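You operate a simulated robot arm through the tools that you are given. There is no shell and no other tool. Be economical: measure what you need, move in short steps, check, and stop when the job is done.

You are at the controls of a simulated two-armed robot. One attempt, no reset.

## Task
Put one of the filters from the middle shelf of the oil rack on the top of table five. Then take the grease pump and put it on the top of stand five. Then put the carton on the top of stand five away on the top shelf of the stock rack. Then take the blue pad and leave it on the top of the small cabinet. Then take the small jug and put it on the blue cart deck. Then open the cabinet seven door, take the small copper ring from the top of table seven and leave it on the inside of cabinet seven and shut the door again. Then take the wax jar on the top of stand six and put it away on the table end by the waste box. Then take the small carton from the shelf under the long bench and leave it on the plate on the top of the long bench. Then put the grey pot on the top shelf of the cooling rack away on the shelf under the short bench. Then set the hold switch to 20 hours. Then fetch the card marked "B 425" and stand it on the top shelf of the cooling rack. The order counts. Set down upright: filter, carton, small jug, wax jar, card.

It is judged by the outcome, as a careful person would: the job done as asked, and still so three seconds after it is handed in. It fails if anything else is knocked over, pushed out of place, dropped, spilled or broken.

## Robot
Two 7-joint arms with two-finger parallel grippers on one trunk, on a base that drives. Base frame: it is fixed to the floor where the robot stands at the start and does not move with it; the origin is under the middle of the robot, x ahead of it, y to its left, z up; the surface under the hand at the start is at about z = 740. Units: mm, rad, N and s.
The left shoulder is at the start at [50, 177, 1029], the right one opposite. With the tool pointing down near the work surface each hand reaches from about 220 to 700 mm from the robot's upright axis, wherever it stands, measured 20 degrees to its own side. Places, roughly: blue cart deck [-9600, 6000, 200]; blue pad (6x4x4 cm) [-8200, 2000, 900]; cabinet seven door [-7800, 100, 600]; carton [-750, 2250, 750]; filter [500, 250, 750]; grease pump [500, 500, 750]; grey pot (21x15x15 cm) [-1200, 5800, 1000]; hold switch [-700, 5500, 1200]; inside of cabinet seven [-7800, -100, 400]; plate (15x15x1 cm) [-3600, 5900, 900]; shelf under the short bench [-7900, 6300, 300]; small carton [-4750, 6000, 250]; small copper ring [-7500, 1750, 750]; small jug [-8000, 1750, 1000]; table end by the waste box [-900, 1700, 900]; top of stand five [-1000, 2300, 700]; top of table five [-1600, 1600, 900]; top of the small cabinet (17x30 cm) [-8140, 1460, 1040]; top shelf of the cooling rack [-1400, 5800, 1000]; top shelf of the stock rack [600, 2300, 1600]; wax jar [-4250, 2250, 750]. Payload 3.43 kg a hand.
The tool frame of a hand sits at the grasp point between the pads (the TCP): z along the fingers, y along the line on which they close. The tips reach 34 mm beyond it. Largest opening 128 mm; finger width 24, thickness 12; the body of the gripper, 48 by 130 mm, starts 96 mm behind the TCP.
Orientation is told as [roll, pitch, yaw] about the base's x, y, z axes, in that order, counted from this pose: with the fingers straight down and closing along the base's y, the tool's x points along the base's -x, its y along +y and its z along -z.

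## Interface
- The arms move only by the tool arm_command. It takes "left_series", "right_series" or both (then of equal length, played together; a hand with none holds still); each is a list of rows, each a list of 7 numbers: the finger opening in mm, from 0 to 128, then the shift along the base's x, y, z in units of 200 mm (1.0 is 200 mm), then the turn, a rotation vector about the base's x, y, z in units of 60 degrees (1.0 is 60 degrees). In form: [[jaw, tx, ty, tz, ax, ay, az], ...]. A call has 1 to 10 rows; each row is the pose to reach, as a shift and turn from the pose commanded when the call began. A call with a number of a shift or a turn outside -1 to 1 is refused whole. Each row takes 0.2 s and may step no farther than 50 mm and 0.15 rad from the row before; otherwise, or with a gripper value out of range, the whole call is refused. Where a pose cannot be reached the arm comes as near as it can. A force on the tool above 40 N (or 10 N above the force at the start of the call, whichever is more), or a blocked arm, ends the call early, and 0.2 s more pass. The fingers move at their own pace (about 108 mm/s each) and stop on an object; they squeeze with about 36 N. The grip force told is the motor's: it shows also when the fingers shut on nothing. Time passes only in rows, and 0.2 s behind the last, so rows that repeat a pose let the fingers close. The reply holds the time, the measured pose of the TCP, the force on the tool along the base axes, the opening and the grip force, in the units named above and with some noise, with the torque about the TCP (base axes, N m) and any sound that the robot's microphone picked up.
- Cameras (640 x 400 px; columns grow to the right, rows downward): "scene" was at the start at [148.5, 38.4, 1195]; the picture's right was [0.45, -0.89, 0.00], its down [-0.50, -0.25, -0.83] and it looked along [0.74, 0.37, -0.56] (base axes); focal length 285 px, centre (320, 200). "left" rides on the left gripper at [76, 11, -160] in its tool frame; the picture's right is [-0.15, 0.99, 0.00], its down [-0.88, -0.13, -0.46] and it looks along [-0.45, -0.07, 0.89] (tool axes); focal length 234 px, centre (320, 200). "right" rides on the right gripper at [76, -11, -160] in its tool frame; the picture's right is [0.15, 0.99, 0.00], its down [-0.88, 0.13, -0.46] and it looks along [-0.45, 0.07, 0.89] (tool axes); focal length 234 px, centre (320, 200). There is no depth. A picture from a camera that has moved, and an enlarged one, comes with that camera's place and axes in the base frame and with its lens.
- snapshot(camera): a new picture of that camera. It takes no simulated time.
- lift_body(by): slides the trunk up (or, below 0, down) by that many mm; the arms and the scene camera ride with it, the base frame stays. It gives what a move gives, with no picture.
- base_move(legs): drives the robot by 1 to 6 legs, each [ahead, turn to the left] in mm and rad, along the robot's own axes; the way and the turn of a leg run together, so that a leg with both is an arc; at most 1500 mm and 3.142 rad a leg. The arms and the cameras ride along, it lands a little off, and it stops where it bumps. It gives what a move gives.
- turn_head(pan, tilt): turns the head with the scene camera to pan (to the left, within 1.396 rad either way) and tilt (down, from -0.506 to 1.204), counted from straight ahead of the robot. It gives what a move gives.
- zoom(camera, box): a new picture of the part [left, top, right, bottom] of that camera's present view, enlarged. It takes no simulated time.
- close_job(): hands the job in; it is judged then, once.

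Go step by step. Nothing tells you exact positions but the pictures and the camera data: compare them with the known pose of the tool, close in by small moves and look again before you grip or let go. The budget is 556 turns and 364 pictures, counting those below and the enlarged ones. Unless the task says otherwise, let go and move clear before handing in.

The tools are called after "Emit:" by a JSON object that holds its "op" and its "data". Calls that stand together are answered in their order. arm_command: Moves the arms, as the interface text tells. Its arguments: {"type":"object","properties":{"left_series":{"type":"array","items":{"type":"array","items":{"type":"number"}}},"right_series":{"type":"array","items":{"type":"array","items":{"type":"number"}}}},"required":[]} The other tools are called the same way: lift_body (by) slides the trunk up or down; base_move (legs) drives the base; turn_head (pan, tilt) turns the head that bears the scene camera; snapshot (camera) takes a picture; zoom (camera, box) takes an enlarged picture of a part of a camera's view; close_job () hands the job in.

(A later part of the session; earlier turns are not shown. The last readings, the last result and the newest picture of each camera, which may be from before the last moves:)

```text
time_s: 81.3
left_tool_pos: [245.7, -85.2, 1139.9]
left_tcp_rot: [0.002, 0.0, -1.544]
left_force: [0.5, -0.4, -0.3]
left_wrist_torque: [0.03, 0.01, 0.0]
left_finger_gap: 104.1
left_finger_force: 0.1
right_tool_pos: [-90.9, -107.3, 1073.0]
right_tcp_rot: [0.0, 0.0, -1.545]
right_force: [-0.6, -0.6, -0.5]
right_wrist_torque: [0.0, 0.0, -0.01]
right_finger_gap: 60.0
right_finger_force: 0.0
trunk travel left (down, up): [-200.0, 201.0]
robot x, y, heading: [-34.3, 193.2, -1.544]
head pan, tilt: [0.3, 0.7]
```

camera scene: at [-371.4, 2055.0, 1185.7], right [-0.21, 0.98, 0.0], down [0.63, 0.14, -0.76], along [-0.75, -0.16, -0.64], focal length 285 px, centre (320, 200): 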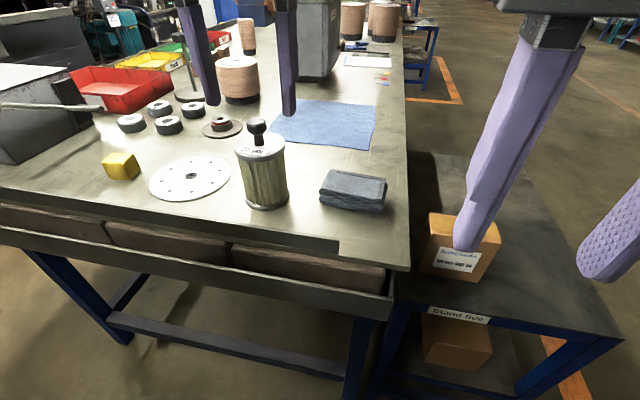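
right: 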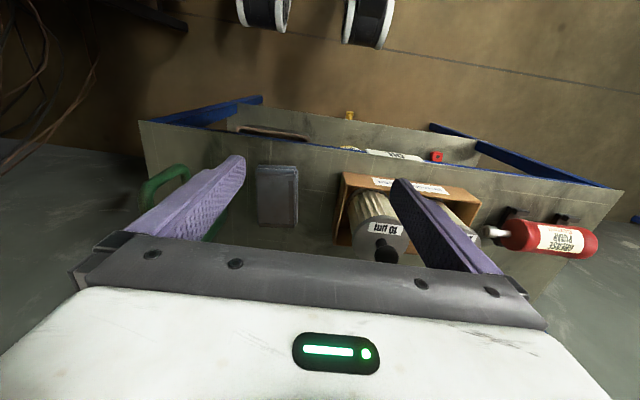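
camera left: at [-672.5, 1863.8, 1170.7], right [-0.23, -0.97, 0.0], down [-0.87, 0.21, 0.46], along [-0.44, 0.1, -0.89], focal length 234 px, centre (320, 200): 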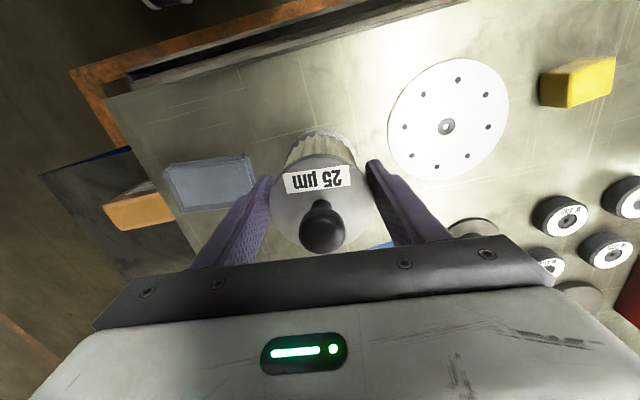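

Now I'll turn to face the rack.

Emit:
{"op": "base_move", "data": {"legs": [[0, 1.54]]}}

Emit:
{"op": "turn_head", "data": {"pan": 0.45, "tilt": 0.7}}

Emit:
{"op": "snapshot", "data": {"camera": "scene"}}

Emit:
{"op": "snapshot", "data": {"camera": "left"}}

```text
time_s: 85.4
left_tool_pos: [252.5, 461.9, 1140.1]
left_tcp_rot: [0.002, 0.0, -0.014]
left_force: [0.4, 0.6, -0.3]
left_wrist_torque: [-0.03, -0.01, -0.01]
left_finger_gap: 103.9
left_finger_force: 0.0
right_tool_pos: [261.5, 125.6, 1073.4]
right_tcp_rot: [0.001, 0.001, -0.015]
right_force: [0.6, 0.7, -0.5]
right_wrist_torque: [-0.03, 0.01, -0.02]
right_finger_gap: 60.2
right_finger_force: 0.1
trunk travel left (down, up): [-200.0, 201.0]
robot x, y, heading: [-34.9, 190.9, -0.016]
head pan, tilt: [0.3, 0.7]
```

```text
time_s: 86.1
left_tool_pos: [252.8, 461.9, 1140.8]
left_tcp_rot: [0.003, 0.0, -0.015]
left_force: [-0.6, 0.1, 0.5]
left_wrist_torque: [0.0, -0.02, 0.0]
left_finger_gap: 103.7
left_finger_force: 0.1
right_tool_pos: [261.6, 125.2, 1074.2]
right_tcp_rot: [0.002, 0.002, -0.015]
right_force: [-1.1, -0.3, 0.5]
right_wrist_torque: [-0.02, -0.01, -0.01]
right_finger_gap: 60.2
right_finger_force: 0.0
trunk travel left (down, up): [-200.0, 201.0]
robot x, y, heading: [-34.9, 193.4, -0.016]
head pan, tilt: [0.45, 0.7]
```

```text
333 pictures are left
camera scene: at [110.8, 225.5, 1185.8], right [0.42, -0.91, 0.0], down [-0.58, -0.27, -0.76], along [0.69, 0.32, -0.64], focal length 285 px, centre (320, 200)
```

scene: 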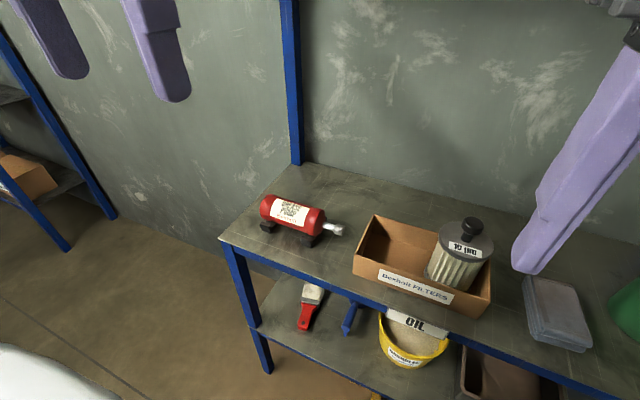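

```text
332 pictures are left
camera left: at [177.1, 475.8, 1299.5], right [0.16, 0.99, 0.0], down [0.88, -0.14, 0.46], along [0.45, -0.07, -0.89], focal length 234 px, centre (320, 200)
```

left: 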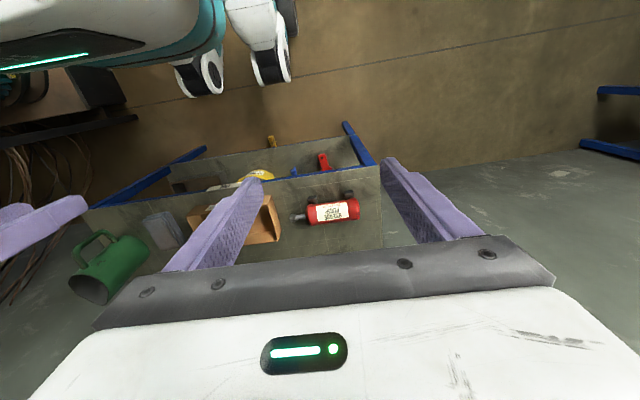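

The pump's body is centred at about [469, 461], with its axis along y. I'll turn the left gripper 90° to close along x while moving over it.

Emit:
{"op": "arm_command", "data": {"left_series": [[104, 0.09, 0, -0.05, 0, 0, 0.125], [104, 0.18, 0, -0.1, 0, 0, 0.25], [104, 0.27, 0, -0.15, 0, 0, 0.375], [104, 0.36, 0, -0.2, 0, 0, 0.5], [104, 0.45, 0, -0.25, 0, 0, 0.625], [104, 0.54, 0, -0.3, 0, 0, 0.75]]}}

Emit:
{"op": "arm_command", "data": {"left_series": [[104, 0.09, 0, -0.1, 0, 0, 0.125], [104, 0.18, 0, -0.2, 0, 0, 0.25], [104, 0.27, 0, -0.3, 0, 0, 0.375], [104, 0.36, 0, -0.4, 0, 0, 0.5], [104, 0.45, 0, -0.5, 0, 0, 0.625], [104, 0.54, 0, -0.6, 0, 0, 0.75], [104, 0.54, 0, -0.6, 0, 0, 0.763]]}}

Emit:
{"op": "snapshot", "data": {"camera": "left"}}

Emit:
{"op": "snapshot", "data": {"camera": "scene"}}

```text
time_s: 87.5
left_tool_pos: [360.7, 463.3, 1081.0]
left_tcp_rot: [0.002, 0.001, 0.773]
left_force: [0.1, 0.1, 0.6]
left_wrist_torque: [-0.01, 0.01, 0.04]
left_finger_gap: 103.7
left_finger_force: 0.0
right_tool_pos: [261.8, 124.0, 1073.6]
right_tcp_rot: [0.002, 0.001, -0.017]
right_force: [0.6, 0.4, 0.0]
right_wrist_torque: [-0.01, -0.02, 0.01]
right_finger_gap: 60.1
right_finger_force: 0.1
trunk travel left (down, up): [-200.0, 201.0]
robot x, y, heading: [-36.3, 193.9, -0.017]
head pan, tilt: [0.45, 0.7]
```

```text
time_s: 89.1
left_tool_pos: [469.1, 461.8, 959.7]
left_tcp_rot: [0.001, -0.001, 1.571]
left_force: [-0.2, 0.2, -0.5]
left_wrist_torque: [0.01, 0.01, 0.02]
left_finger_gap: 103.7
left_finger_force: 0.1
right_tool_pos: [262.3, 124.2, 1073.8]
right_tcp_rot: [0.002, 0.002, -0.016]
right_force: [0.9, 0.7, 0.3]
right_wrist_torque: [-0.01, 0.03, -0.01]
right_finger_gap: 60.1
right_finger_force: 0.1
trunk travel left (down, up): [-200.0, 201.0]
robot x, y, heading: [-40.4, 195.5, -0.02]
head pan, tilt: [0.45, 0.7]
```

```text
331 pictures are left
camera left: at [457.7, 387.2, 1119.4], right [-0.99, 0.15, 0.0], down [0.13, 0.88, 0.46], along [0.07, 0.45, -0.89], focal length 234 px, centre (320, 200)
```

left: 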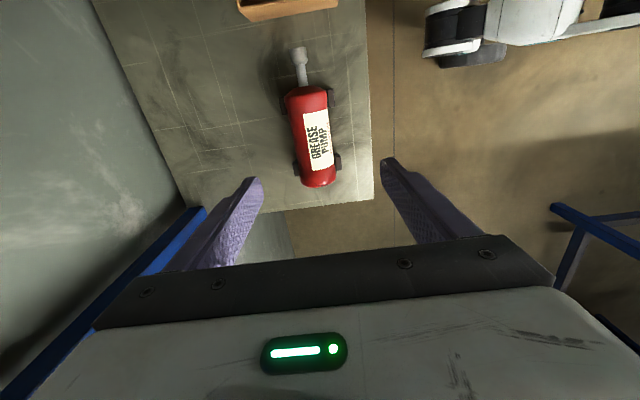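

```text
330 pictures are left
camera scene: at [110.7, 225.5, 1185.8], right [0.42, -0.91, 0.0], down [-0.58, -0.27, -0.77], along [0.69, 0.32, -0.64], focal length 285 px, centre (320, 200)
```

scene: 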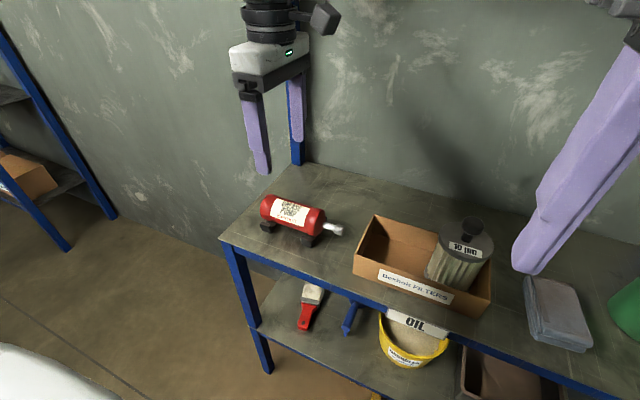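

Pump body runs y 396–524 at x about 475, with the feet near y 408 and 495. I'll grip mid-body at y 452 and z about 795.

Emit:
{"op": "arm_command", "data": {"left_series": [[104, 0.03, -0.045, -0.2, 0, 0, 0], [104, 0.03, -0.045, -0.4, 0, 0, 0], [104, 0.03, -0.045, -0.6, 0, 0, 0], [104, 0.03, -0.045, -0.7, 0, 0, 0]]}}

Emit:
{"op": "snapshot", "data": {"camera": "left"}}

Emit:
{"op": "zoom", "data": {"camera": "scene", "box": [200, 130, 400, 255]}}

```text
time_s: 90.1
left_tool_pos: [474.4, 452.1, 819.7]
left_tcp_rot: [0.001, 0.0, 1.571]
left_force: [0.7, -0.4, 0.3]
left_wrist_torque: [-0.02, 0.0, 0.02]
left_finger_gap: 103.9
left_finger_force: 0.0
right_tool_pos: [262.9, 125.1, 1073.2]
right_tcp_rot: [0.004, 0.001, -0.016]
right_force: [0.0, 0.2, -0.4]
right_wrist_torque: [0.04, 0.01, 0.03]
right_finger_gap: 60.2
right_finger_force: 0.1
trunk travel left (down, up): [-200.0, 201.0]
robot x, y, heading: [-32.3, 194.4, -0.015]
head pan, tilt: [0.45, 0.7]
```

```text
329 pictures are left
camera left: at [463.7, 378.7, 978.7], right [-0.99, 0.15, 0.0], down [0.13, 0.88, 0.46], along [0.07, 0.45, -0.89], focal length 234 px, centre (320, 200)
```

left: 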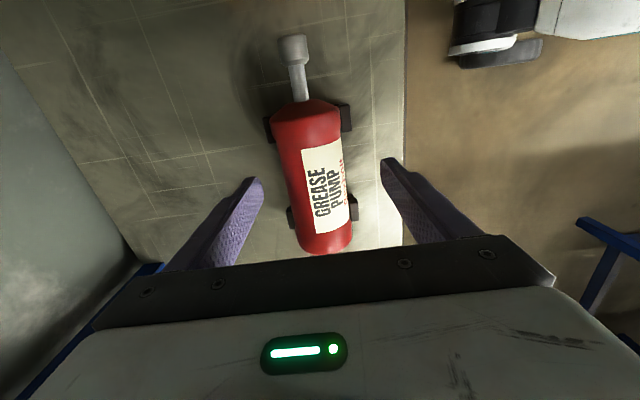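

```text
3.20 times, centred on (300, 192) of scene
camera zoom: at [110.8, 225.6, 1185.8], right [0.42, -0.91, 0.0], down [-0.58, -0.27, -0.76], along [0.69, 0.32, -0.64], focal length 913 px, centre (384, 224)
```

zoom: 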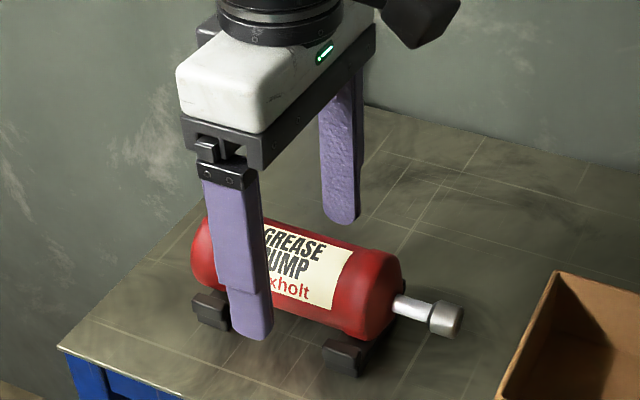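

The fingers straddle the body between the feet. I'll shift 6 mm to centre between the feet, lower 25 mm, and close.

Emit:
{"op": "arm_command", "data": {"left_series": [[104, 0, -0.03, -0.06, 0, 0, 0], [104, 0, -0.03, -0.12, 0, 0, 0], [75, 0, -0.03, -0.12, 0, 0, 0], [40, 0, -0.03, -0.12, 0, 0, 0], [40, 0, -0.03, -0.12, 0, 0, 0], [40, 0, -0.03, -0.12, 0, 0, 0]]}}

Emit:
{"op": "snapshot", "data": {"camera": "left"}}

```text
time_s: 91.5
left_tool_pos: [474.1, 447.2, 797.0]
left_tcp_rot: [0.0, 0.0, 1.57]
left_force: [1.4, 0.0, 2.7]
left_wrist_torque: [0.03, -0.09, -0.02]
left_finger_gap: 55.8
left_finger_force: 35.8
right_tool_pos: [260.5, 124.7, 1074.8]
right_tcp_rot: [0.002, -0.001, -0.016]
right_force: [-0.9, 0.1, 0.2]
right_wrist_torque: [0.02, 0.0, 0.0]
right_finger_gap: 60.2
right_finger_force: 0.1
trunk travel left (down, up): [-200.0, 201.0]
robot x, y, heading: [-31.4, 192.5, -0.014]
head pan, tilt: [0.45, 0.7]
```

```text
327 pictures are left
camera left: at [463.3, 373.4, 955.9], right [-0.99, 0.15, 0.0], down [0.13, 0.88, 0.46], along [0.07, 0.45, -0.89], focal length 234 px, centre (320, 200)
```

left: 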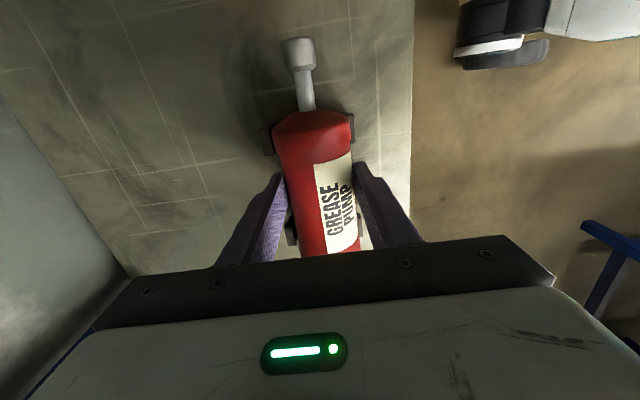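

Gripped at 56 mm. I'll lift it and pull back.

Emit:
{"op": "arm_command", "data": {"left_series": [[40, 0, 0, 0.1, 0, 0, 0], [40, 0, 0, 0.3, 0, 0, 0], [40, 0, 0, 0.5, 0, 0, 0], [40, 0, 0, 0.7, 0, 0, 0], [40, -0.2, 0, 0.8, 0, 0, 0], [40, -0.4, 0, 0.9, 0, 0, 0], [40, -0.6, 0, 1.0, 0, 0, 0], [40, -0.8, 0, 1.0, 0, 0, 0], [40, -0.9, 0, 1.0, 0, 0, 0]]}}

Emit:
{"op": "snapshot", "data": {"camera": "left"}}

```text
time_s: 93.5
left_tool_pos: [294.8, 446.7, 995.1]
left_tcp_rot: [0.002, 0.0, 1.57]
left_force: [0.6, -0.4, -3.9]
left_wrist_torque: [0.02, 0.0, 0.01]
left_finger_gap: 55.8
left_finger_force: 36.0
right_tool_pos: [261.6, 124.5, 1074.5]
right_tcp_rot: [0.002, 0.0, -0.015]
right_force: [-0.2, -0.3, -0.5]
right_wrist_torque: [-0.03, 0.02, 0.02]
right_finger_gap: 60.0
right_finger_force: 0.0
trunk travel left (down, up): [-200.0, 201.0]
robot x, y, heading: [-40.8, 193.3, -0.015]
head pan, tilt: [0.45, 0.7]
```

```text
326 pictures are left
camera left: at [283.0, 372.2, 1154.5], right [-0.99, 0.15, 0.0], down [0.13, 0.88, 0.45], along [0.07, 0.45, -0.89], focal length 234 px, centre (320, 200)
```

left: 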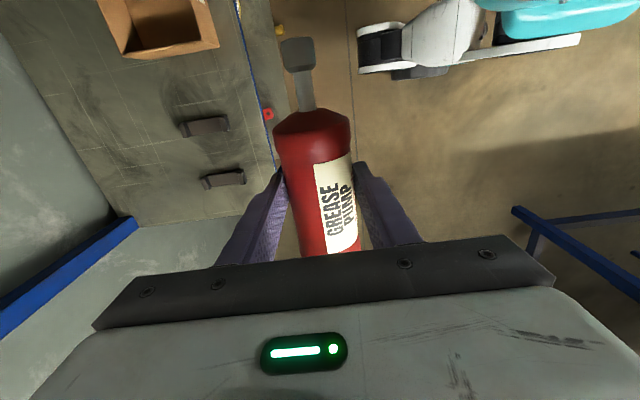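

The feet are a separate cradle and stay behind; I'm carrying a plain cylinder, so I must set it down gently to avoid rolling. Driving to stand five now, beyond the table end.

Emit:
{"op": "base_move", "data": {"legs": [[-70, 0], [0, 1.585], [1500, 0], [900, 0]]}}

```text
time_s: 109.6
left_tool_pos: [-325.6, 2898.9, 995.4]
left_tcp_rot: [0.002, 0.0, 3.138]
left_force: [0.2, -0.1, -4.6]
left_wrist_torque: [0.01, -0.01, -0.02]
left_finger_gap: 56.0
left_finger_force: 36.1
right_tool_pos: [-3.9, 2865.5, 1074.2]
right_tcp_rot: [0.0, -0.001, 1.551]
right_force: [-0.7, -0.5, 0.1]
right_wrist_torque: [-0.02, -0.05, -0.03]
right_finger_gap: 60.0
right_finger_force: 0.1
trunk travel left (down, up): [-200.0, 201.0]
robot x, y, heading: [-72.3, 2570.8, 1.553]
head pan, tilt: [0.45, 0.7]
```

Now I'll turn to face stand five and look.

Emit:
{"op": "base_move", "data": {"legs": [[0, 1.59]]}}

Emit:
{"op": "turn_head", "data": {"pan": 0.3, "tilt": 0.7}}

Emit:
{"op": "snapshot", "data": {"camera": "scene"}}

```text
time_s: 114.0
left_tool_pos: [-391.7, 2299.3, 995.0]
left_tcp_rot: [0.001, 0.002, -1.526]
left_force: [-0.7, -0.1, -4.6]
left_wrist_torque: [0.05, 0.01, 0.0]
left_finger_gap: 55.9
left_finger_force: 36.5
right_tool_pos: [-372.2, 2622.1, 1073.3]
right_tcp_rot: [0.001, 0.0, -3.113]
right_force: [0.2, -0.3, 0.0]
right_wrist_torque: [0.0, -0.02, 0.03]
right_finger_gap: 60.0
right_finger_force: 0.0
trunk travel left (down, up): [-200.0, 201.0]
robot x, y, heading: [-74.2, 2570.4, -3.113]
head pan, tilt: [0.45, 0.7]
```

```text
time_s: 114.7
left_tool_pos: [-391.1, 2298.0, 994.3]
left_tcp_rot: [0.002, 0.0, -1.526]
left_force: [-0.8, -0.1, -4.2]
left_wrist_torque: [0.05, -0.03, -0.02]
left_finger_gap: 55.9
left_finger_force: 36.1
right_tool_pos: [-372.4, 2622.4, 1073.6]
right_tcp_rot: [0.003, 0.002, -3.112]
right_force: [0.1, -1.0, 0.0]
right_wrist_torque: [0.01, -0.01, 0.02]
right_finger_gap: 60.0
right_finger_force: 0.1
trunk travel left (down, up): [-200.0, 201.0]
robot x, y, heading: [-72.2, 2565.0, -3.11]
head pan, tilt: [0.3, 0.7]
```

```text
325 pictures are left
camera scene: at [-223.3, 2537.2, 1185.8], right [-0.32, 0.95, 0.0], down [0.61, 0.21, -0.76], along [-0.72, -0.25, -0.64], focal length 285 px, centre (320, 200)
```

scene: 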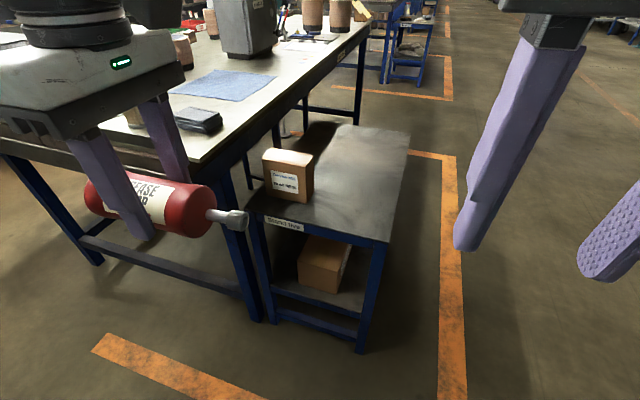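

Stand top is about x -1240..-665, y 2160..2530, with the carton at the near left. I'll drive in 260 mm and take the pump over the free right part.

Emit:
{"op": "base_move", "data": {"legs": [[250, 0]]}}

Emit:
{"op": "snapshot", "data": {"camera": "scene"}}

```text
time_s: 116.5
left_tool_pos: [-640.1, 2294.6, 996.3]
left_tcp_rot: [0.002, 0.0, -1.532]
left_force: [0.0, 0.2, -4.5]
left_wrist_torque: [0.01, 0.0, 0.0]
left_finger_gap: 55.8
left_finger_force: 36.8
right_tool_pos: [-620.2, 2617.1, 1074.7]
right_tcp_rot: [0.0, 0.001, -3.119]
right_force: [-0.3, -0.7, -0.3]
right_wrist_torque: [-0.02, 0.0, 0.0]
right_finger_gap: 59.9
right_finger_force: 0.1
trunk travel left (down, up): [-200.0, 201.0]
robot x, y, heading: [-322.3, 2559.9, -3.116]
head pan, tilt: [0.3, 0.7]
```

```text
324 pictures are left
camera scene: at [-471.1, 2531.7, 1185.7], right [-0.32, 0.95, 0.0], down [0.61, 0.2, -0.76], along [-0.72, -0.24, -0.64], focal length 285 px, centre (320, 200)
```

scene: 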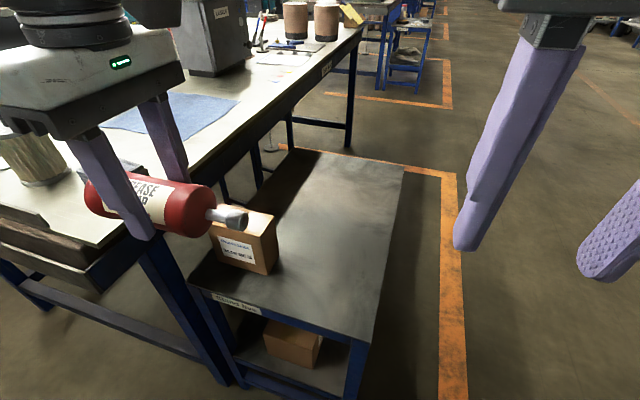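

I'll move the pump over the free part, toward [-930, 2400].

Emit:
{"op": "arm_command", "data": {"left_series": [[40, -0.2, 0.09, 0, 0, 0, 0], [40, -0.4, 0.18, 0, 0, 0, 0], [40, -0.6, 0.27, 0, 0, 0, 0], [40, -0.8, 0.36, 0, 0, 0, 0], [40, -1.0, 0.45, -0.05, 0, 0, 0]]}}

Emit:
{"op": "arm_command", "data": {"left_series": [[40, -0.15, 0.03, -0.15, 0, 0, 0], [40, -0.3, 0.06, -0.3, 0, 0, 0], [40, -0.45, 0.08, -0.45, 0, 0, 0], [40, -0.45, 0.08, -0.65, 0, 0, 0]]}}

Emit:
{"op": "snapshot", "data": {"camera": "scene"}}

Emit:
{"op": "snapshot", "data": {"camera": "left"}}

```text
time_s: 117.7
left_tool_pos: [-799.2, 2365.3, 994.3]
left_tcp_rot: [0.002, -0.002, -1.529]
left_force: [-0.4, -1.1, -4.2]
left_wrist_torque: [0.03, 0.02, -0.01]
left_finger_gap: 55.6
left_finger_force: 36.1
left hand out of reach, approached as far as the arm can: row 5
right_tool_pos: [-618.4, 2616.9, 1073.6]
right_tcp_rot: [0.004, -0.001, -3.119]
right_force: [-0.9, -0.2, -0.5]
right_wrist_torque: [-0.01, -0.05, -0.01]
right_finger_gap: 60.1
right_finger_force: 0.1
trunk travel left (down, up): [-200.0, 201.0]
robot x, y, heading: [-314.3, 2559.4, -3.117]
head pan, tilt: [0.3, 0.7]
```

```text
time_s: 118.7
left_tool_pos: [-845.3, 2345.0, 867.9]
left_tcp_rot: [0.001, 0.0, -1.533]
left_force: [-0.1, -0.6, -5.0]
left_wrist_torque: [0.06, 0.01, -0.02]
left_finger_gap: 55.6
left_finger_force: 36.3
left hand out of reach, approached as far as the arm can: row 1, 2, 3, 4
right_tool_pos: [-619.4, 2615.9, 1074.6]
right_tcp_rot: [0.002, 0.002, -3.117]
right_force: [0.0, -0.5, -0.5]
right_wrist_torque: [-0.01, -0.01, 0.02]
right_finger_gap: 60.0
right_finger_force: 0.1
trunk travel left (down, up): [-200.0, 201.0]
robot x, y, heading: [-318.5, 2560.5, -3.121]
head pan, tilt: [0.3, 0.7]
```

```text
323 pictures are left
camera scene: at [-471.0, 2531.7, 1185.7], right [-0.32, 0.95, 0.0], down [0.61, 0.2, -0.76], along [-0.72, -0.24, -0.64], focal length 285 px, centre (320, 200)
```

scene: 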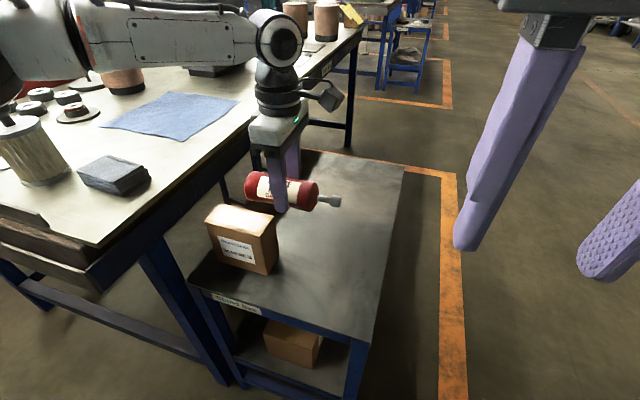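

```text
322 pictures are left
camera left: at [-837.7, 2421.8, 1027.4], right [0.99, -0.11, 0.0], down [-0.1, -0.89, 0.45], along [-0.05, -0.45, -0.89], focal length 234 px, centre (320, 200)
```

left: 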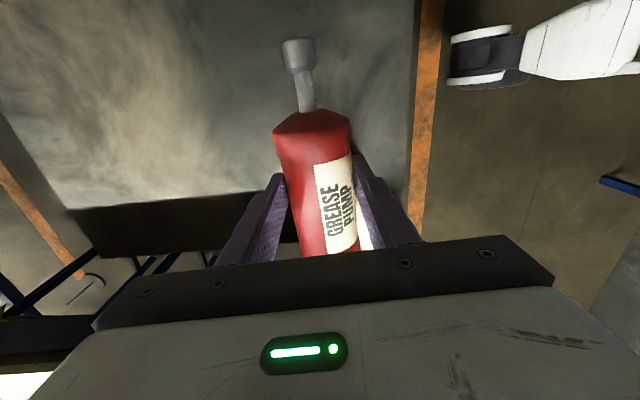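

The arm ran out of reach at [-845, 2345]. I'll step sideways in +y and see how the commanded pose behaves.

Emit:
{"op": "arm_command", "data": {"left_series": [[40, 0.15, 0.05, 0, 0, 0, 0], [40, 0.25, 0.1, 0, 0, 0, 0]]}}

```text
time_s: 119.3
left_tool_pos: [-794.0, 2365.0, 869.2]
left_tcp_rot: [0.003, 0.001, -1.534]
left_force: [0.1, -0.8, -4.0]
left_wrist_torque: [0.0, 0.0, 0.01]
left_finger_gap: 55.7
left_finger_force: 36.3
right_tool_pos: [-618.8, 2617.8, 1075.1]
right_tcp_rot: [0.0, 0.0, -3.119]
right_force: [-0.1, 0.7, -0.9]
right_wrist_torque: [0.04, 0.01, -0.01]
right_finger_gap: 60.2
right_finger_force: 0.0
trunk travel left (down, up): [-200.0, 201.0]
robot x, y, heading: [-320.3, 2561.0, -3.119]
head pan, tilt: [0.3, 0.7]
```

Commands continue from the clipped pose. I'll go to [-835, 2430] above the stand and look.

Emit:
{"op": "arm_command", "data": {"left_series": [[40, -0.05, 0.2, 0, 0, 0, 0], [40, -0.2, 0.325, 0, 0, 0, 0], [40, -0.2, 0.325, -0.2, 0, 0, 0]]}}

Emit:
{"op": "turn_head", "data": {"pan": 0.3, "tilt": 0.9}}

Emit:
{"op": "snapshot", "data": {"camera": "scene"}}

Emit:
{"op": "snapshot", "data": {"camera": "left"}}

```text
time_s: 120.1
left_tool_pos: [-798.3, 2387.4, 843.7]
left_tcp_rot: [0.003, 0.001, -1.531]
left_force: [0.0, 0.2, -3.3]
left_wrist_torque: [0.04, 0.02, 0.0]
left_finger_gap: 55.7
left_finger_force: 36.0
left hand out of reach, approached as far as the arm can: row 1, 2, 3
right_tool_pos: [-619.8, 2617.4, 1074.5]
right_tcp_rot: [0.0, 0.0, -3.119]
right_force: [0.6, -0.3, 0.5]
right_wrist_torque: [0.01, 0.01, -0.01]
right_finger_gap: 60.2
right_finger_force: 0.0
trunk travel left (down, up): [-200.0, 201.0]
robot x, y, heading: [-323.3, 2560.8, -3.125]
head pan, tilt: [0.3, 0.7]
```

```text
time_s: 120.8
left_tool_pos: [-797.8, 2387.5, 844.8]
left_tcp_rot: [0.003, 0.001, -1.532]
left_force: [-1.0, -0.6, -4.5]
left_wrist_torque: [-0.01, 0.06, 0.02]
left_finger_gap: 55.9
left_finger_force: 36.4
right_tool_pos: [-619.8, 2617.5, 1074.2]
right_tcp_rot: [0.002, 0.0, -3.12]
right_force: [-0.2, 0.3, -0.2]
right_wrist_torque: [0.01, -0.02, 0.02]
right_finger_gap: 60.2
right_finger_force: 0.0
trunk travel left (down, up): [-200.0, 201.0]
robot x, y, heading: [-324.0, 2562.2, -3.12]
head pan, tilt: [0.3, 0.901]
```

```text
321 pictures are left
camera scene: at [-461.9, 2534.8, 1169.6], right [-0.32, 0.95, 0.0], down [0.74, 0.25, -0.62], along [-0.59, -0.2, -0.78], focal length 285 px, centre (320, 200)
```

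scene: 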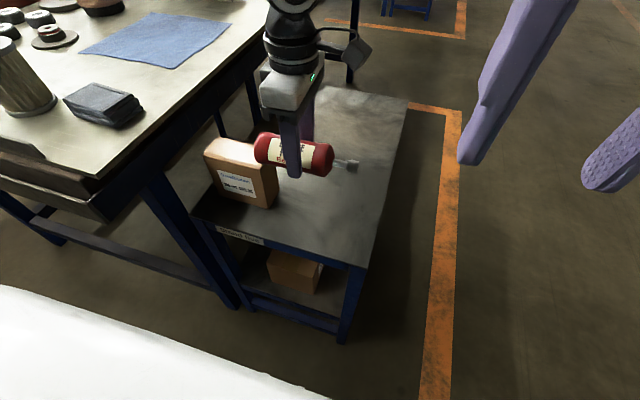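

```text
320 pictures are left
camera left: at [-790.9, 2465.3, 1003.8], right [0.99, -0.11, 0.0], down [-0.1, -0.89, 0.45], along [-0.05, -0.45, -0.89], focal length 234 px, centre (320, 200)
```

left: 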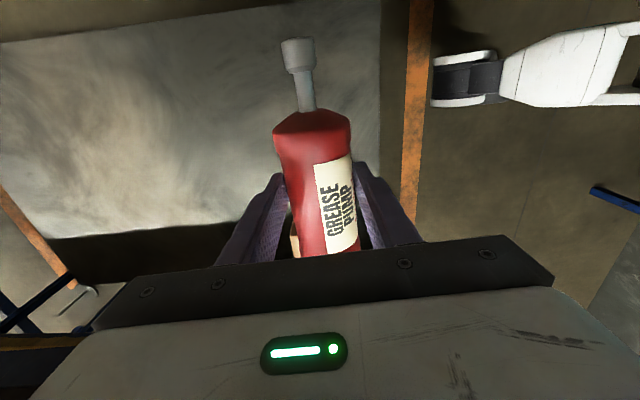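

The wrist limits reach to this side, so I'll raise the hand and turn the base 0.11 rad right instead, which swings the pump to about [-813, 2440].

Emit:
{"op": "arm_command", "data": {"left_series": [[40, 0, 0, 0.2, 0, 0, 0], [40, 0, 0, 0.25, 0, 0, 0]]}}

Emit:
{"op": "base_move", "data": {"legs": [[0, -0.12]]}}

Emit:
{"op": "snapshot", "data": {"camera": "scene"}}

Emit:
{"op": "snapshot", "data": {"camera": "left"}}

```text
time_s: 121.4
left_tool_pos: [-798.0, 2387.7, 894.1]
left_tcp_rot: [0.001, -0.001, -1.534]
left_force: [0.4, -1.1, -4.4]
left_wrist_torque: [-0.01, -0.01, 0.01]
left_finger_gap: 55.7
left_finger_force: 36.0
right_tool_pos: [-619.5, 2617.0, 1074.3]
right_tcp_rot: [0.001, 0.001, -3.12]
right_force: [0.5, -0.2, 0.0]
right_wrist_torque: [0.01, -0.02, -0.02]
right_finger_gap: 59.9
right_finger_force: 0.0
trunk travel left (down, up): [-200.0, 201.0]
robot x, y, heading: [-321.4, 2560.2, -3.117]
head pan, tilt: [0.3, 0.901]
```

```text
time_s: 122.4
left_tool_pos: [-814.1, 2447.5, 893.4]
left_tcp_rot: [0.001, 0.0, -1.652]
left_force: [-0.5, -0.7, -4.4]
left_wrist_torque: [0.01, 0.01, -0.01]
left_finger_gap: 55.9
left_finger_force: 35.7
right_tool_pos: [-610.5, 2653.6, 1073.8]
right_tcp_rot: [0.001, 0.001, 3.046]
right_force: [0.7, 0.3, -0.2]
right_wrist_torque: [-0.02, -0.01, -0.03]
right_finger_gap: 60.0
right_finger_force: 0.0
trunk travel left (down, up): [-200.0, 201.0]
robot x, y, heading: [-320.9, 2562.6, 3.042]
head pan, tilt: [0.3, 0.901]
```

```text
319 pictures are left
camera scene: at [-463.9, 2552.2, 1169.6], right [-0.2, 0.98, 0.0], down [0.77, 0.16, -0.62], along [-0.61, -0.13, -0.78], focal length 285 px, centre (320, 200)
```

scene: 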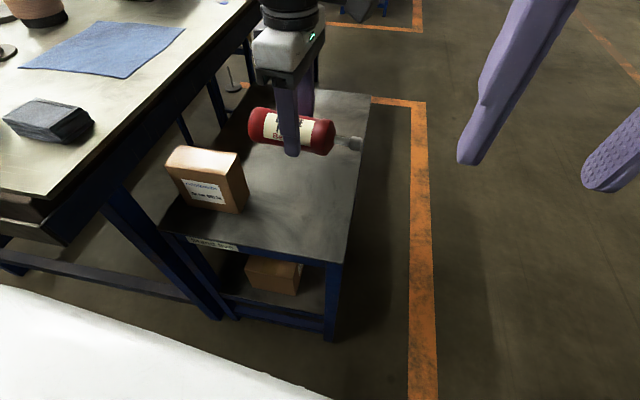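

```text
318 pictures are left
camera left: at [-798.3, 2522.9, 1053.2], right [0.97, -0.23, 0.0], down [-0.2, -0.87, 0.46], along [-0.1, -0.44, -0.89], focal length 234 px, centre (320, 200)
```

left: 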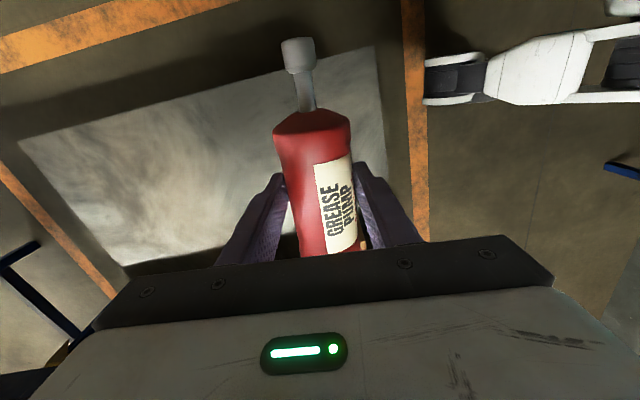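

Good, the pump is now clear of the carton. I'll descend, slowly near the surface.

Emit:
{"op": "arm_command", "data": {"left_series": [[40, 0, -0.06, -0.2, 0, 0, 0], [40, 0, -0.06, -0.4, 0, 0, 0], [40, 0, -0.06, -0.6, 0, 0, 0]]}}

Emit:
{"op": "snapshot", "data": {"camera": "scene"}}

```text
time_s: 123.2
left_tool_pos: [-810.7, 2428.4, 778.3]
left_tcp_rot: [0.0, 0.002, -1.652]
left_force: [0.5, -0.2, -3.8]
left_wrist_torque: [0.04, 0.0, 0.01]
left_finger_gap: 55.8
left_finger_force: 36.7
left hand out of reach, approached as far as the arm can: row 3
right_tool_pos: [-610.7, 2653.1, 1073.9]
right_tcp_rot: [0.002, 0.0, 3.046]
right_force: [-0.3, 0.9, -0.4]
right_wrist_torque: [0.03, 0.0, -0.01]
right_finger_gap: 60.0
right_finger_force: 0.0
trunk travel left (down, up): [-200.0, 201.0]
robot x, y, heading: [-321.5, 2560.8, 3.044]
head pan, tilt: [0.3, 0.901]
```

```text
317 pictures are left
camera scene: at [-463.9, 2551.7, 1169.6], right [-0.2, 0.98, 0.0], down [0.77, 0.16, -0.62], along [-0.61, -0.13, -0.78], focal length 285 px, centre (320, 200)
```

scene: 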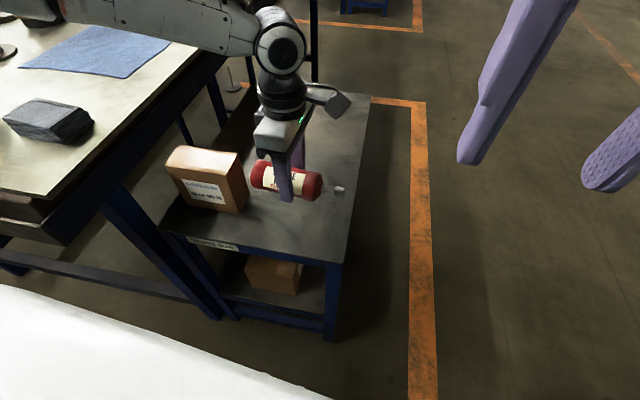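

I'll lower the trunk 30 mm to gain reach, then feel for the surface.

Emit:
{"op": "lift_body", "data": {"by": -30}}

Emit:
{"op": "zoom", "data": {"camera": "scene", "box": [160, 100, 400, 250]}}

```text
time_s: 123.9
left_tool_pos: [-811.0, 2429.0, 748.8]
left_tcp_rot: [0.003, 0.003, -1.651]
left_force: [0.1, 0.1, -4.3]
left_wrist_torque: [0.0, -0.03, 0.02]
left_finger_gap: 55.8
left_finger_force: 36.0
right_tool_pos: [-610.1, 2653.2, 1044.0]
right_tcp_rot: [0.002, 0.001, 3.045]
right_force: [0.2, 0.4, -1.4]
right_wrist_torque: [0.02, 0.0, 0.03]
right_finger_gap: 60.1
right_finger_force: 0.0
trunk travel left (down, up): [-170.0, 231.0]
robot x, y, heading: [-313.1, 2566.2, 3.043]
head pan, tilt: [0.3, 0.901]
```

```text
2.67 times, centred on (280, 175) of scene
camera zoom: at [-463.7, 2551.8, 1139.6], right [-0.2, 0.98, 0.0], down [0.77, 0.16, -0.62], along [-0.61, -0.13, -0.78], focal length 761 px, centre (427, 267)
```

zoom: 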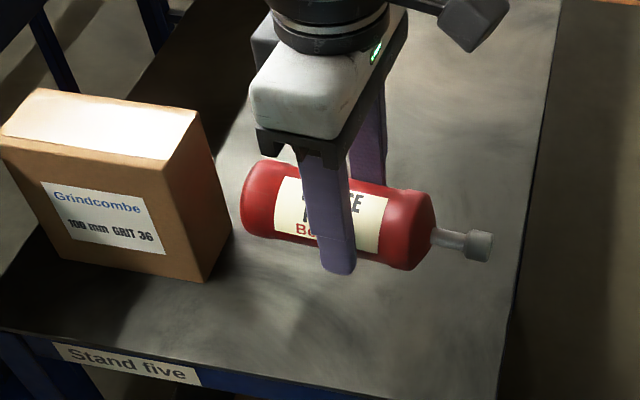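

Still above the surface; going down in small steps.

Emit:
{"op": "arm_command", "data": {"left_series": [[40, 0, 0, -0.025, 0, 0, 0], [40, 0, 0, -0.05, 0, 0, 0], [40, 0, 0, -0.07, 0, 0, 0], [40, 0, 0, -0.09, 0, 0, 0], [40, 0, 0, -0.11, 0, 0, 0], [40, 0, 0, -0.13, 0, 0, 0], [40, 0, 0, -0.15, 0, 0, 0]]}}

Emit:
{"op": "zoom", "data": {"camera": "scene", "box": [160, 100, 400, 250]}}

```text
time_s: 125.5
left_tool_pos: [-805.3, 2420.7, 723.9]
left_tcp_rot: [-0.001, 0.004, -1.651]
left_force: [-0.7, 0.6, -3.8]
left_wrist_torque: [0.06, 0.02, -0.03]
left_finger_gap: 55.8
left_finger_force: 36.2
left hand out of reach, approached as far as the arm can: row 2, 3, 4, 5, 6, 7
right_tool_pos: [-610.2, 2652.3, 1044.7]
right_tcp_rot: [-0.001, 0.0, 3.045]
right_force: [0.2, -0.2, 0.1]
right_wrist_torque: [-0.01, -0.02, 0.0]
right_finger_gap: 60.3
right_finger_force: 0.1
trunk travel left (down, up): [-170.0, 231.0]
robot x, y, heading: [-323.0, 2562.6, 3.047]
head pan, tilt: [0.3, 0.901]
```

```text
2.67 times, centred on (280, 175) of scene
camera zoom: at [-463.9, 2551.8, 1139.6], right [-0.2, 0.98, 0.0], down [0.77, 0.16, -0.62], along [-0.61, -0.13, -0.78], focal length 761 px, centre (427, 267)
```

zoom: 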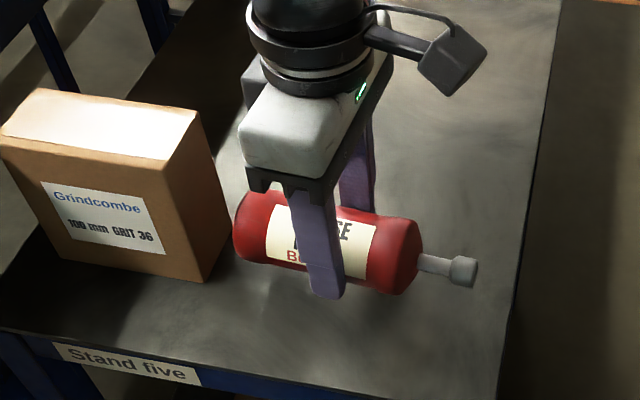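

Still not touching and drifting toward the carton. I'll nudge away from the carton, lower the trunk a further 25 mm, and then descend with spare reach.

Emit:
{"op": "arm_command", "data": {"left_series": [[40, 0.1, 0.1, 0.1, 0, 0, 0], [40, 0.1, 0.1, 0.15, 0, 0, 0]]}}

Emit:
{"op": "lift_body", "data": {"by": -35}}

Emit:
{"op": "arm_command", "data": {"left_series": [[40, 0, 0, -0.02, 0, 0, 0], [40, 0, 0, -0.04, 0, 0, 0], [40, 0, 0, -0.06, 0, 0, 0], [40, 0, 0, -0.08, 0, 0, 0]]}}

Emit:
{"op": "zoom", "data": {"camera": "scene", "box": [160, 100, 400, 250]}}

```text
time_s: 126.1
left_tool_pos: [-783.9, 2438.7, 755.5]
left_tcp_rot: [0.002, 0.001, -1.653]
left_force: [0.8, 0.5, -4.4]
left_wrist_torque: [0.03, 0.03, -0.01]
left_finger_gap: 55.9
left_finger_force: 35.7
right_tool_pos: [-611.1, 2653.4, 1044.0]
right_tcp_rot: [0.001, 0.002, 3.045]
right_force: [0.0, 0.3, -0.6]
right_wrist_torque: [0.0, 0.06, -0.01]
right_finger_gap: 60.0
right_finger_force: 0.1
trunk travel left (down, up): [-170.0, 231.0]
robot x, y, heading: [-320.7, 2562.5, 3.046]
head pan, tilt: [0.3, 0.901]
```

```text
time_s: 126.9
left_tool_pos: [-784.3, 2439.4, 720.0]
left_tcp_rot: [0.003, 0.002, -1.65]
left_force: [0.0, 0.7, -4.8]
left_wrist_torque: [-0.02, 0.0, -0.01]
left_finger_gap: 55.9
left_finger_force: 36.3
right_tool_pos: [-610.7, 2652.4, 1009.4]
right_tcp_rot: [0.001, 0.0, 3.046]
right_force: [0.5, 0.3, 0.1]
right_wrist_torque: [-0.01, -0.02, -0.02]
right_finger_gap: 60.0
right_finger_force: 0.0
trunk travel left (down, up): [-135.0, 266.0]
robot x, y, heading: [-321.8, 2562.2, 3.047]
head pan, tilt: [0.3, 0.901]
```

```text
time_s: 127.9
left_tool_pos: [-783.7, 2439.5, 704.0]
left_tcp_rot: [-0.001, 0.004, -1.651]
left_force: [1.4, 1.0, 1.2]
left_wrist_torque: [-0.22, 0.03, 0.1]
left_finger_gap: 55.7
left_finger_force: 36.2
right_tool_pos: [-609.8, 2653.0, 1009.5]
right_tcp_rot: [0.003, 0.0, 3.046]
right_force: [-0.1, 0.0, -0.5]
right_wrist_torque: [0.05, 0.03, 0.03]
right_finger_gap: 59.7
right_finger_force: 0.1
trunk travel left (down, up): [-135.0, 266.0]
robot x, y, heading: [-320.4, 2558.8, 3.046]
head pan, tilt: [0.3, 0.901]
```

```text
2.67 times, centred on (280, 175) of scene
camera zoom: at [-463.4, 2551.9, 1104.8], right [-0.2, 0.98, 0.0], down [0.77, 0.16, -0.62], along [-0.61, -0.13, -0.78], focal length 761 px, centre (427, 267)
```

zoom: 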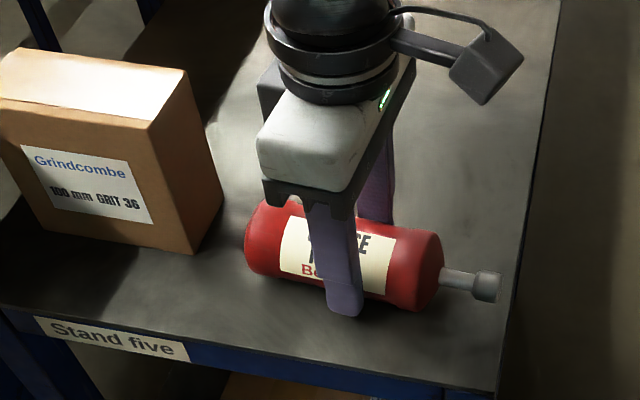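

Contact is beginning (force rose by 6 N). I'll press 2 mm more, then open only slightly first so the cylinder settles between the fingers.

Emit:
{"op": "arm_command", "data": {"left_series": [[40, 0, 0, -0.01, 0, 0, 0], [52, 0, 0, -0.01, 0, 0, 0], [58, 0, 0, -0.01, 0, 0, 0], [60, 0, 0, -0.01, 0, 0, 0], [60, 0, 0, -0.01, 0, 0, 0], [60, 0, 0, -0.01, 0, 0, 0]]}}

Emit:
{"op": "zoom", "data": {"camera": "scene", "box": [160, 100, 400, 250]}}

```text
time_s: 129.3
left_tool_pos: [-782.3, 2438.4, 701.7]
left_tcp_rot: [-0.001, 0.003, -1.65]
left_force: [-0.1, 0.2, 0.1]
left_wrist_torque: [-0.05, 0.0, 0.01]
left_finger_gap: 60.1
left_finger_force: 0.0
right_tool_pos: [-610.0, 2652.9, 1009.0]
right_tcp_rot: [0.0, 0.0, 3.045]
right_force: [0.9, 0.3, -0.5]
right_wrist_torque: [-0.01, -0.02, -0.01]
right_finger_gap: 60.2
right_finger_force: 0.0
trunk travel left (down, up): [-135.0, 266.0]
robot x, y, heading: [-319.7, 2560.8, 3.04]
head pan, tilt: [0.3, 0.901]
```

```text
2.67 times, centred on (280, 175) of scene
camera zoom: at [-463.6, 2551.9, 1104.6], right [-0.2, 0.98, 0.0], down [0.77, 0.16, -0.62], along [-0.61, -0.13, -0.78], focal length 761 px, centre (427, 267)
```

zoom: 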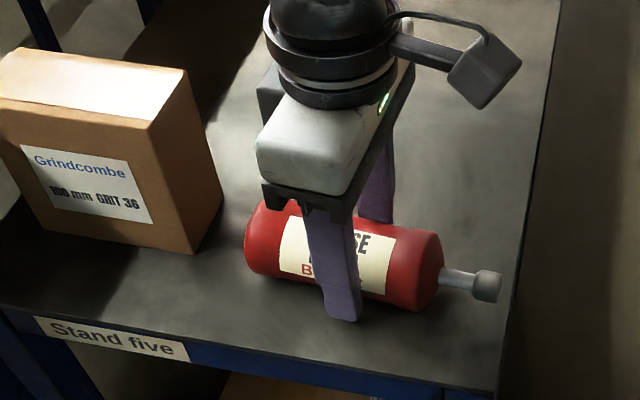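

Released within the fingers. I'll widen gradually and watch for rolling.

Emit:
{"op": "arm_command", "data": {"left_series": [[66, 0, 0, 0, 0, 0, 0], [72, 0, 0, 0, 0, 0, 0], [80, 0, 0, 0, 0, 0, 0], [80, 0, 0, 0, 0, 0, 0], [80, 0, 0, 0, 0, 0, 0], [80, 0, 0, 0, 0, 0, 0], [80, 0, 0, 0, 0, 0, 0], [80, 0, 0, 0, 0, 0, 0]]}}

Emit:
{"op": "zoom", "data": {"camera": "scene", "box": [160, 100, 400, 250]}}

Emit:
{"op": "snapshot", "data": {"camera": "left"}}

```text
time_s: 131.1
left_tool_pos: [-782.1, 2439.3, 702.9]
left_tcp_rot: [0.0, 0.003, -1.653]
left_force: [-0.7, 0.4, -0.1]
left_wrist_torque: [0.03, 0.02, -0.01]
left_finger_gap: 79.9
left_finger_force: 0.1
right_tool_pos: [-610.9, 2653.3, 1009.9]
right_tcp_rot: [0.0, -0.002, 3.044]
right_force: [0.2, 0.3, 0.6]
right_wrist_torque: [-0.01, 0.01, 0.05]
right_finger_gap: 59.8
right_finger_force: 0.1
trunk travel left (down, up): [-135.0, 266.0]
robot x, y, heading: [-317.8, 2561.3, 3.05]
head pan, tilt: [0.3, 0.901]
```

```text
2.67 times, centred on (280, 175) of scene
camera zoom: at [-463.6, 2551.9, 1104.6], right [-0.2, 0.98, 0.0], down [0.77, 0.16, -0.62], along [-0.61, -0.13, -0.78], focal length 761 px, centre (427, 267)
```

zoom: 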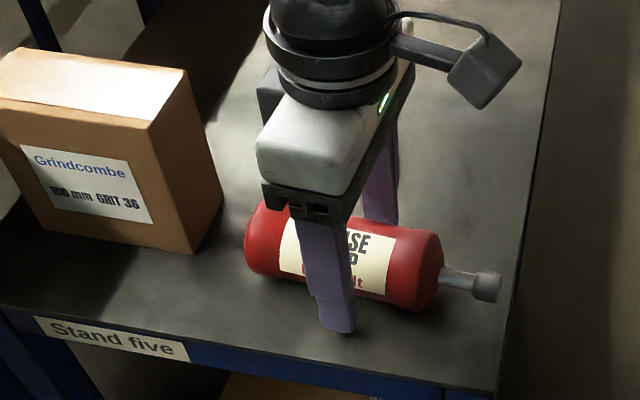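

```text
311 pictures are left
camera left: at [-765.8, 2514.6, 861.4], right [0.97, -0.23, 0.0], down [-0.2, -0.87, 0.45], along [-0.1, -0.44, -0.89], focal length 234 px, centre (320, 200)
```

left: 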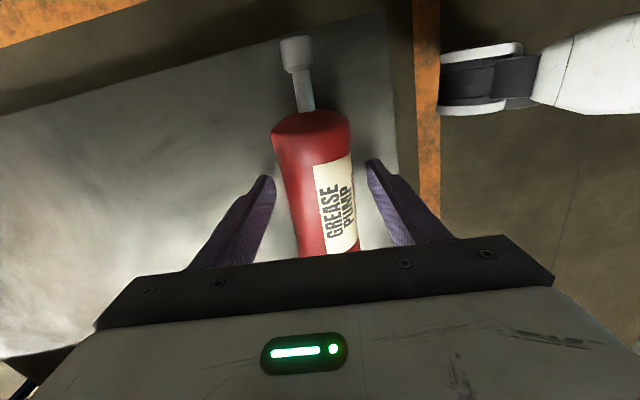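

The pump stays still. I'll lift the hand straight up and verify.

Emit:
{"op": "arm_command", "data": {"left_series": [[90, 0, 0, 0, 0, 0, 0], [90, 0, 0, 0.15, 0, 0, 0], [90, 0, 0, 0.35, 0, 0, 0], [90, 0, 0, 0.55, 0, 0, 0], [90, 0, 0, 0.75, 0, 0, 0], [90, 0.05, 0, 0.95, 0, 0, 0]]}}

Emit:
{"op": "snapshot", "data": {"camera": "scene"}}

```text
time_s: 132.5
left_tool_pos: [-772.6, 2440.1, 890.9]
left_tcp_rot: [0.002, 0.001, -1.654]
left_force: [-0.5, 0.0, -0.3]
left_wrist_torque: [0.01, -0.01, 0.01]
left_finger_gap: 90.1
left_finger_force: 0.0
right_tool_pos: [-609.3, 2653.6, 1009.6]
right_tcp_rot: [0.001, -0.001, 3.045]
right_force: [-0.9, 0.7, -0.4]
right_wrist_torque: [0.01, -0.03, 0.03]
right_finger_gap: 60.0
right_finger_force: 0.1
trunk travel left (down, up): [-135.0, 266.0]
robot x, y, heading: [-319.5, 2564.2, 3.045]
head pan, tilt: [0.3, 0.901]
```

```text
310 pictures are left
camera scene: at [-463.5, 2551.9, 1104.6], right [-0.2, 0.98, 0.0], down [0.77, 0.16, -0.62], along [-0.61, -0.13, -0.78], focal length 285 px, centre (320, 200)
```

scene: 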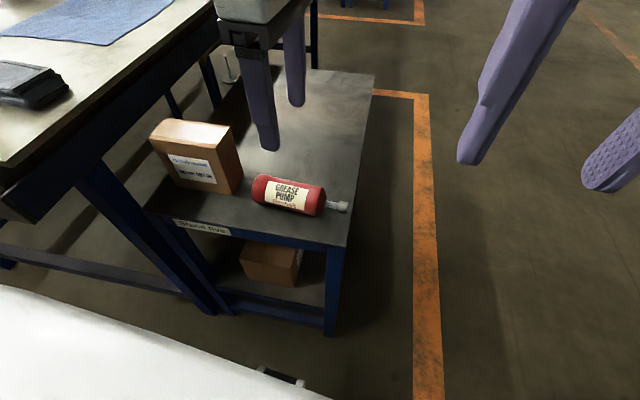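

The pump rests on stand five. Before choosing how to grip the carton, I need to see the stock rack's high shelf, so I'll back off and look that way.

Emit:
{"op": "arm_command", "data": {"left_series": [[90, 0.2, -0.1, 0.2, 0, 0, 0], [90, 0.4, -0.2, 0.4, 0, 0, 0], [90, 0.6, -0.25, 0.5, 0, 0, 0]]}}

Emit:
{"op": "base_move", "data": {"legs": [[-240, 0], [0, -1.6]]}}

Emit:
{"op": "turn_head", "data": {"pan": -1.39, "tilt": -0.2}}

Emit:
{"op": "snapshot", "data": {"camera": "scene"}}

```text
refused: row 1 steps farther than a row can; nothing moved
```

```text
time_s: 138.2
left_tool_pos: [-171.7, 2999.0, 891.3]
left_tcp_rot: [0.001, 0.003, 2.996]
left_force: [-0.2, -0.4, -0.4]
left_wrist_torque: [0.02, 0.0, 0.01]
left_finger_gap: 89.7
left_finger_force: 0.0
right_tool_pos: [28.5, 2822.9, 1009.8]
right_tcp_rot: [0.001, 0.0, 1.411]
right_force: [-0.4, -1.2, 0.1]
right_wrist_torque: [0.0, -0.01, 0.04]
right_finger_gap: 60.0
right_finger_force: 0.2
trunk travel left (down, up): [-135.0, 266.0]
robot x, y, heading: [-81.3, 2542.0, 1.408]
head pan, tilt: [0.3, 0.901]
```

```text
time_s: 140.0
left_tool_pos: [-173.4, 2999.4, 890.2]
left_tcp_rot: [0.001, 0.001, 2.998]
left_force: [-0.2, -0.3, 0.9]
left_wrist_torque: [0.0, -0.01, 0.01]
left_finger_gap: 90.0
left_finger_force: 0.1
right_tool_pos: [29.8, 2823.4, 1010.4]
right_tcp_rot: [0.003, 0.0, 1.41]
right_force: [0.2, 0.2, 0.6]
right_wrist_torque: [0.0, -0.01, 0.04]
right_finger_gap: 60.0
right_finger_force: 0.0
trunk travel left (down, up): [-135.0, 266.0]
robot x, y, heading: [-81.3, 2537.6, 1.413]
head pan, tilt: [-1.389, -0.201]
```

```text
309 pictures are left
camera scene: at [13.0, 2608.0, 1202.1], right [0.02, -1.0, 0.0], down [0.2, 0.0, -0.98], along [0.98, 0.02, 0.2], focal length 285 px, centre (320, 200)
```

scene: 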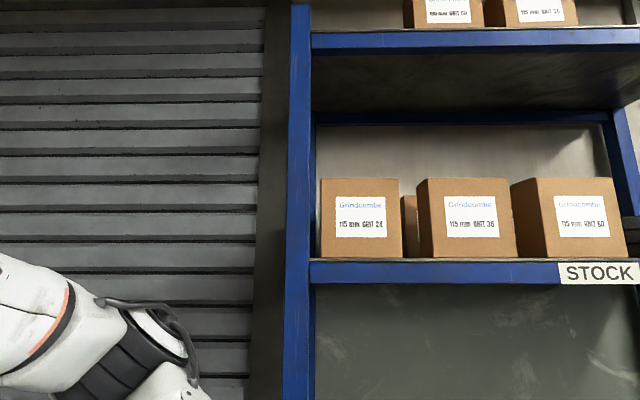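

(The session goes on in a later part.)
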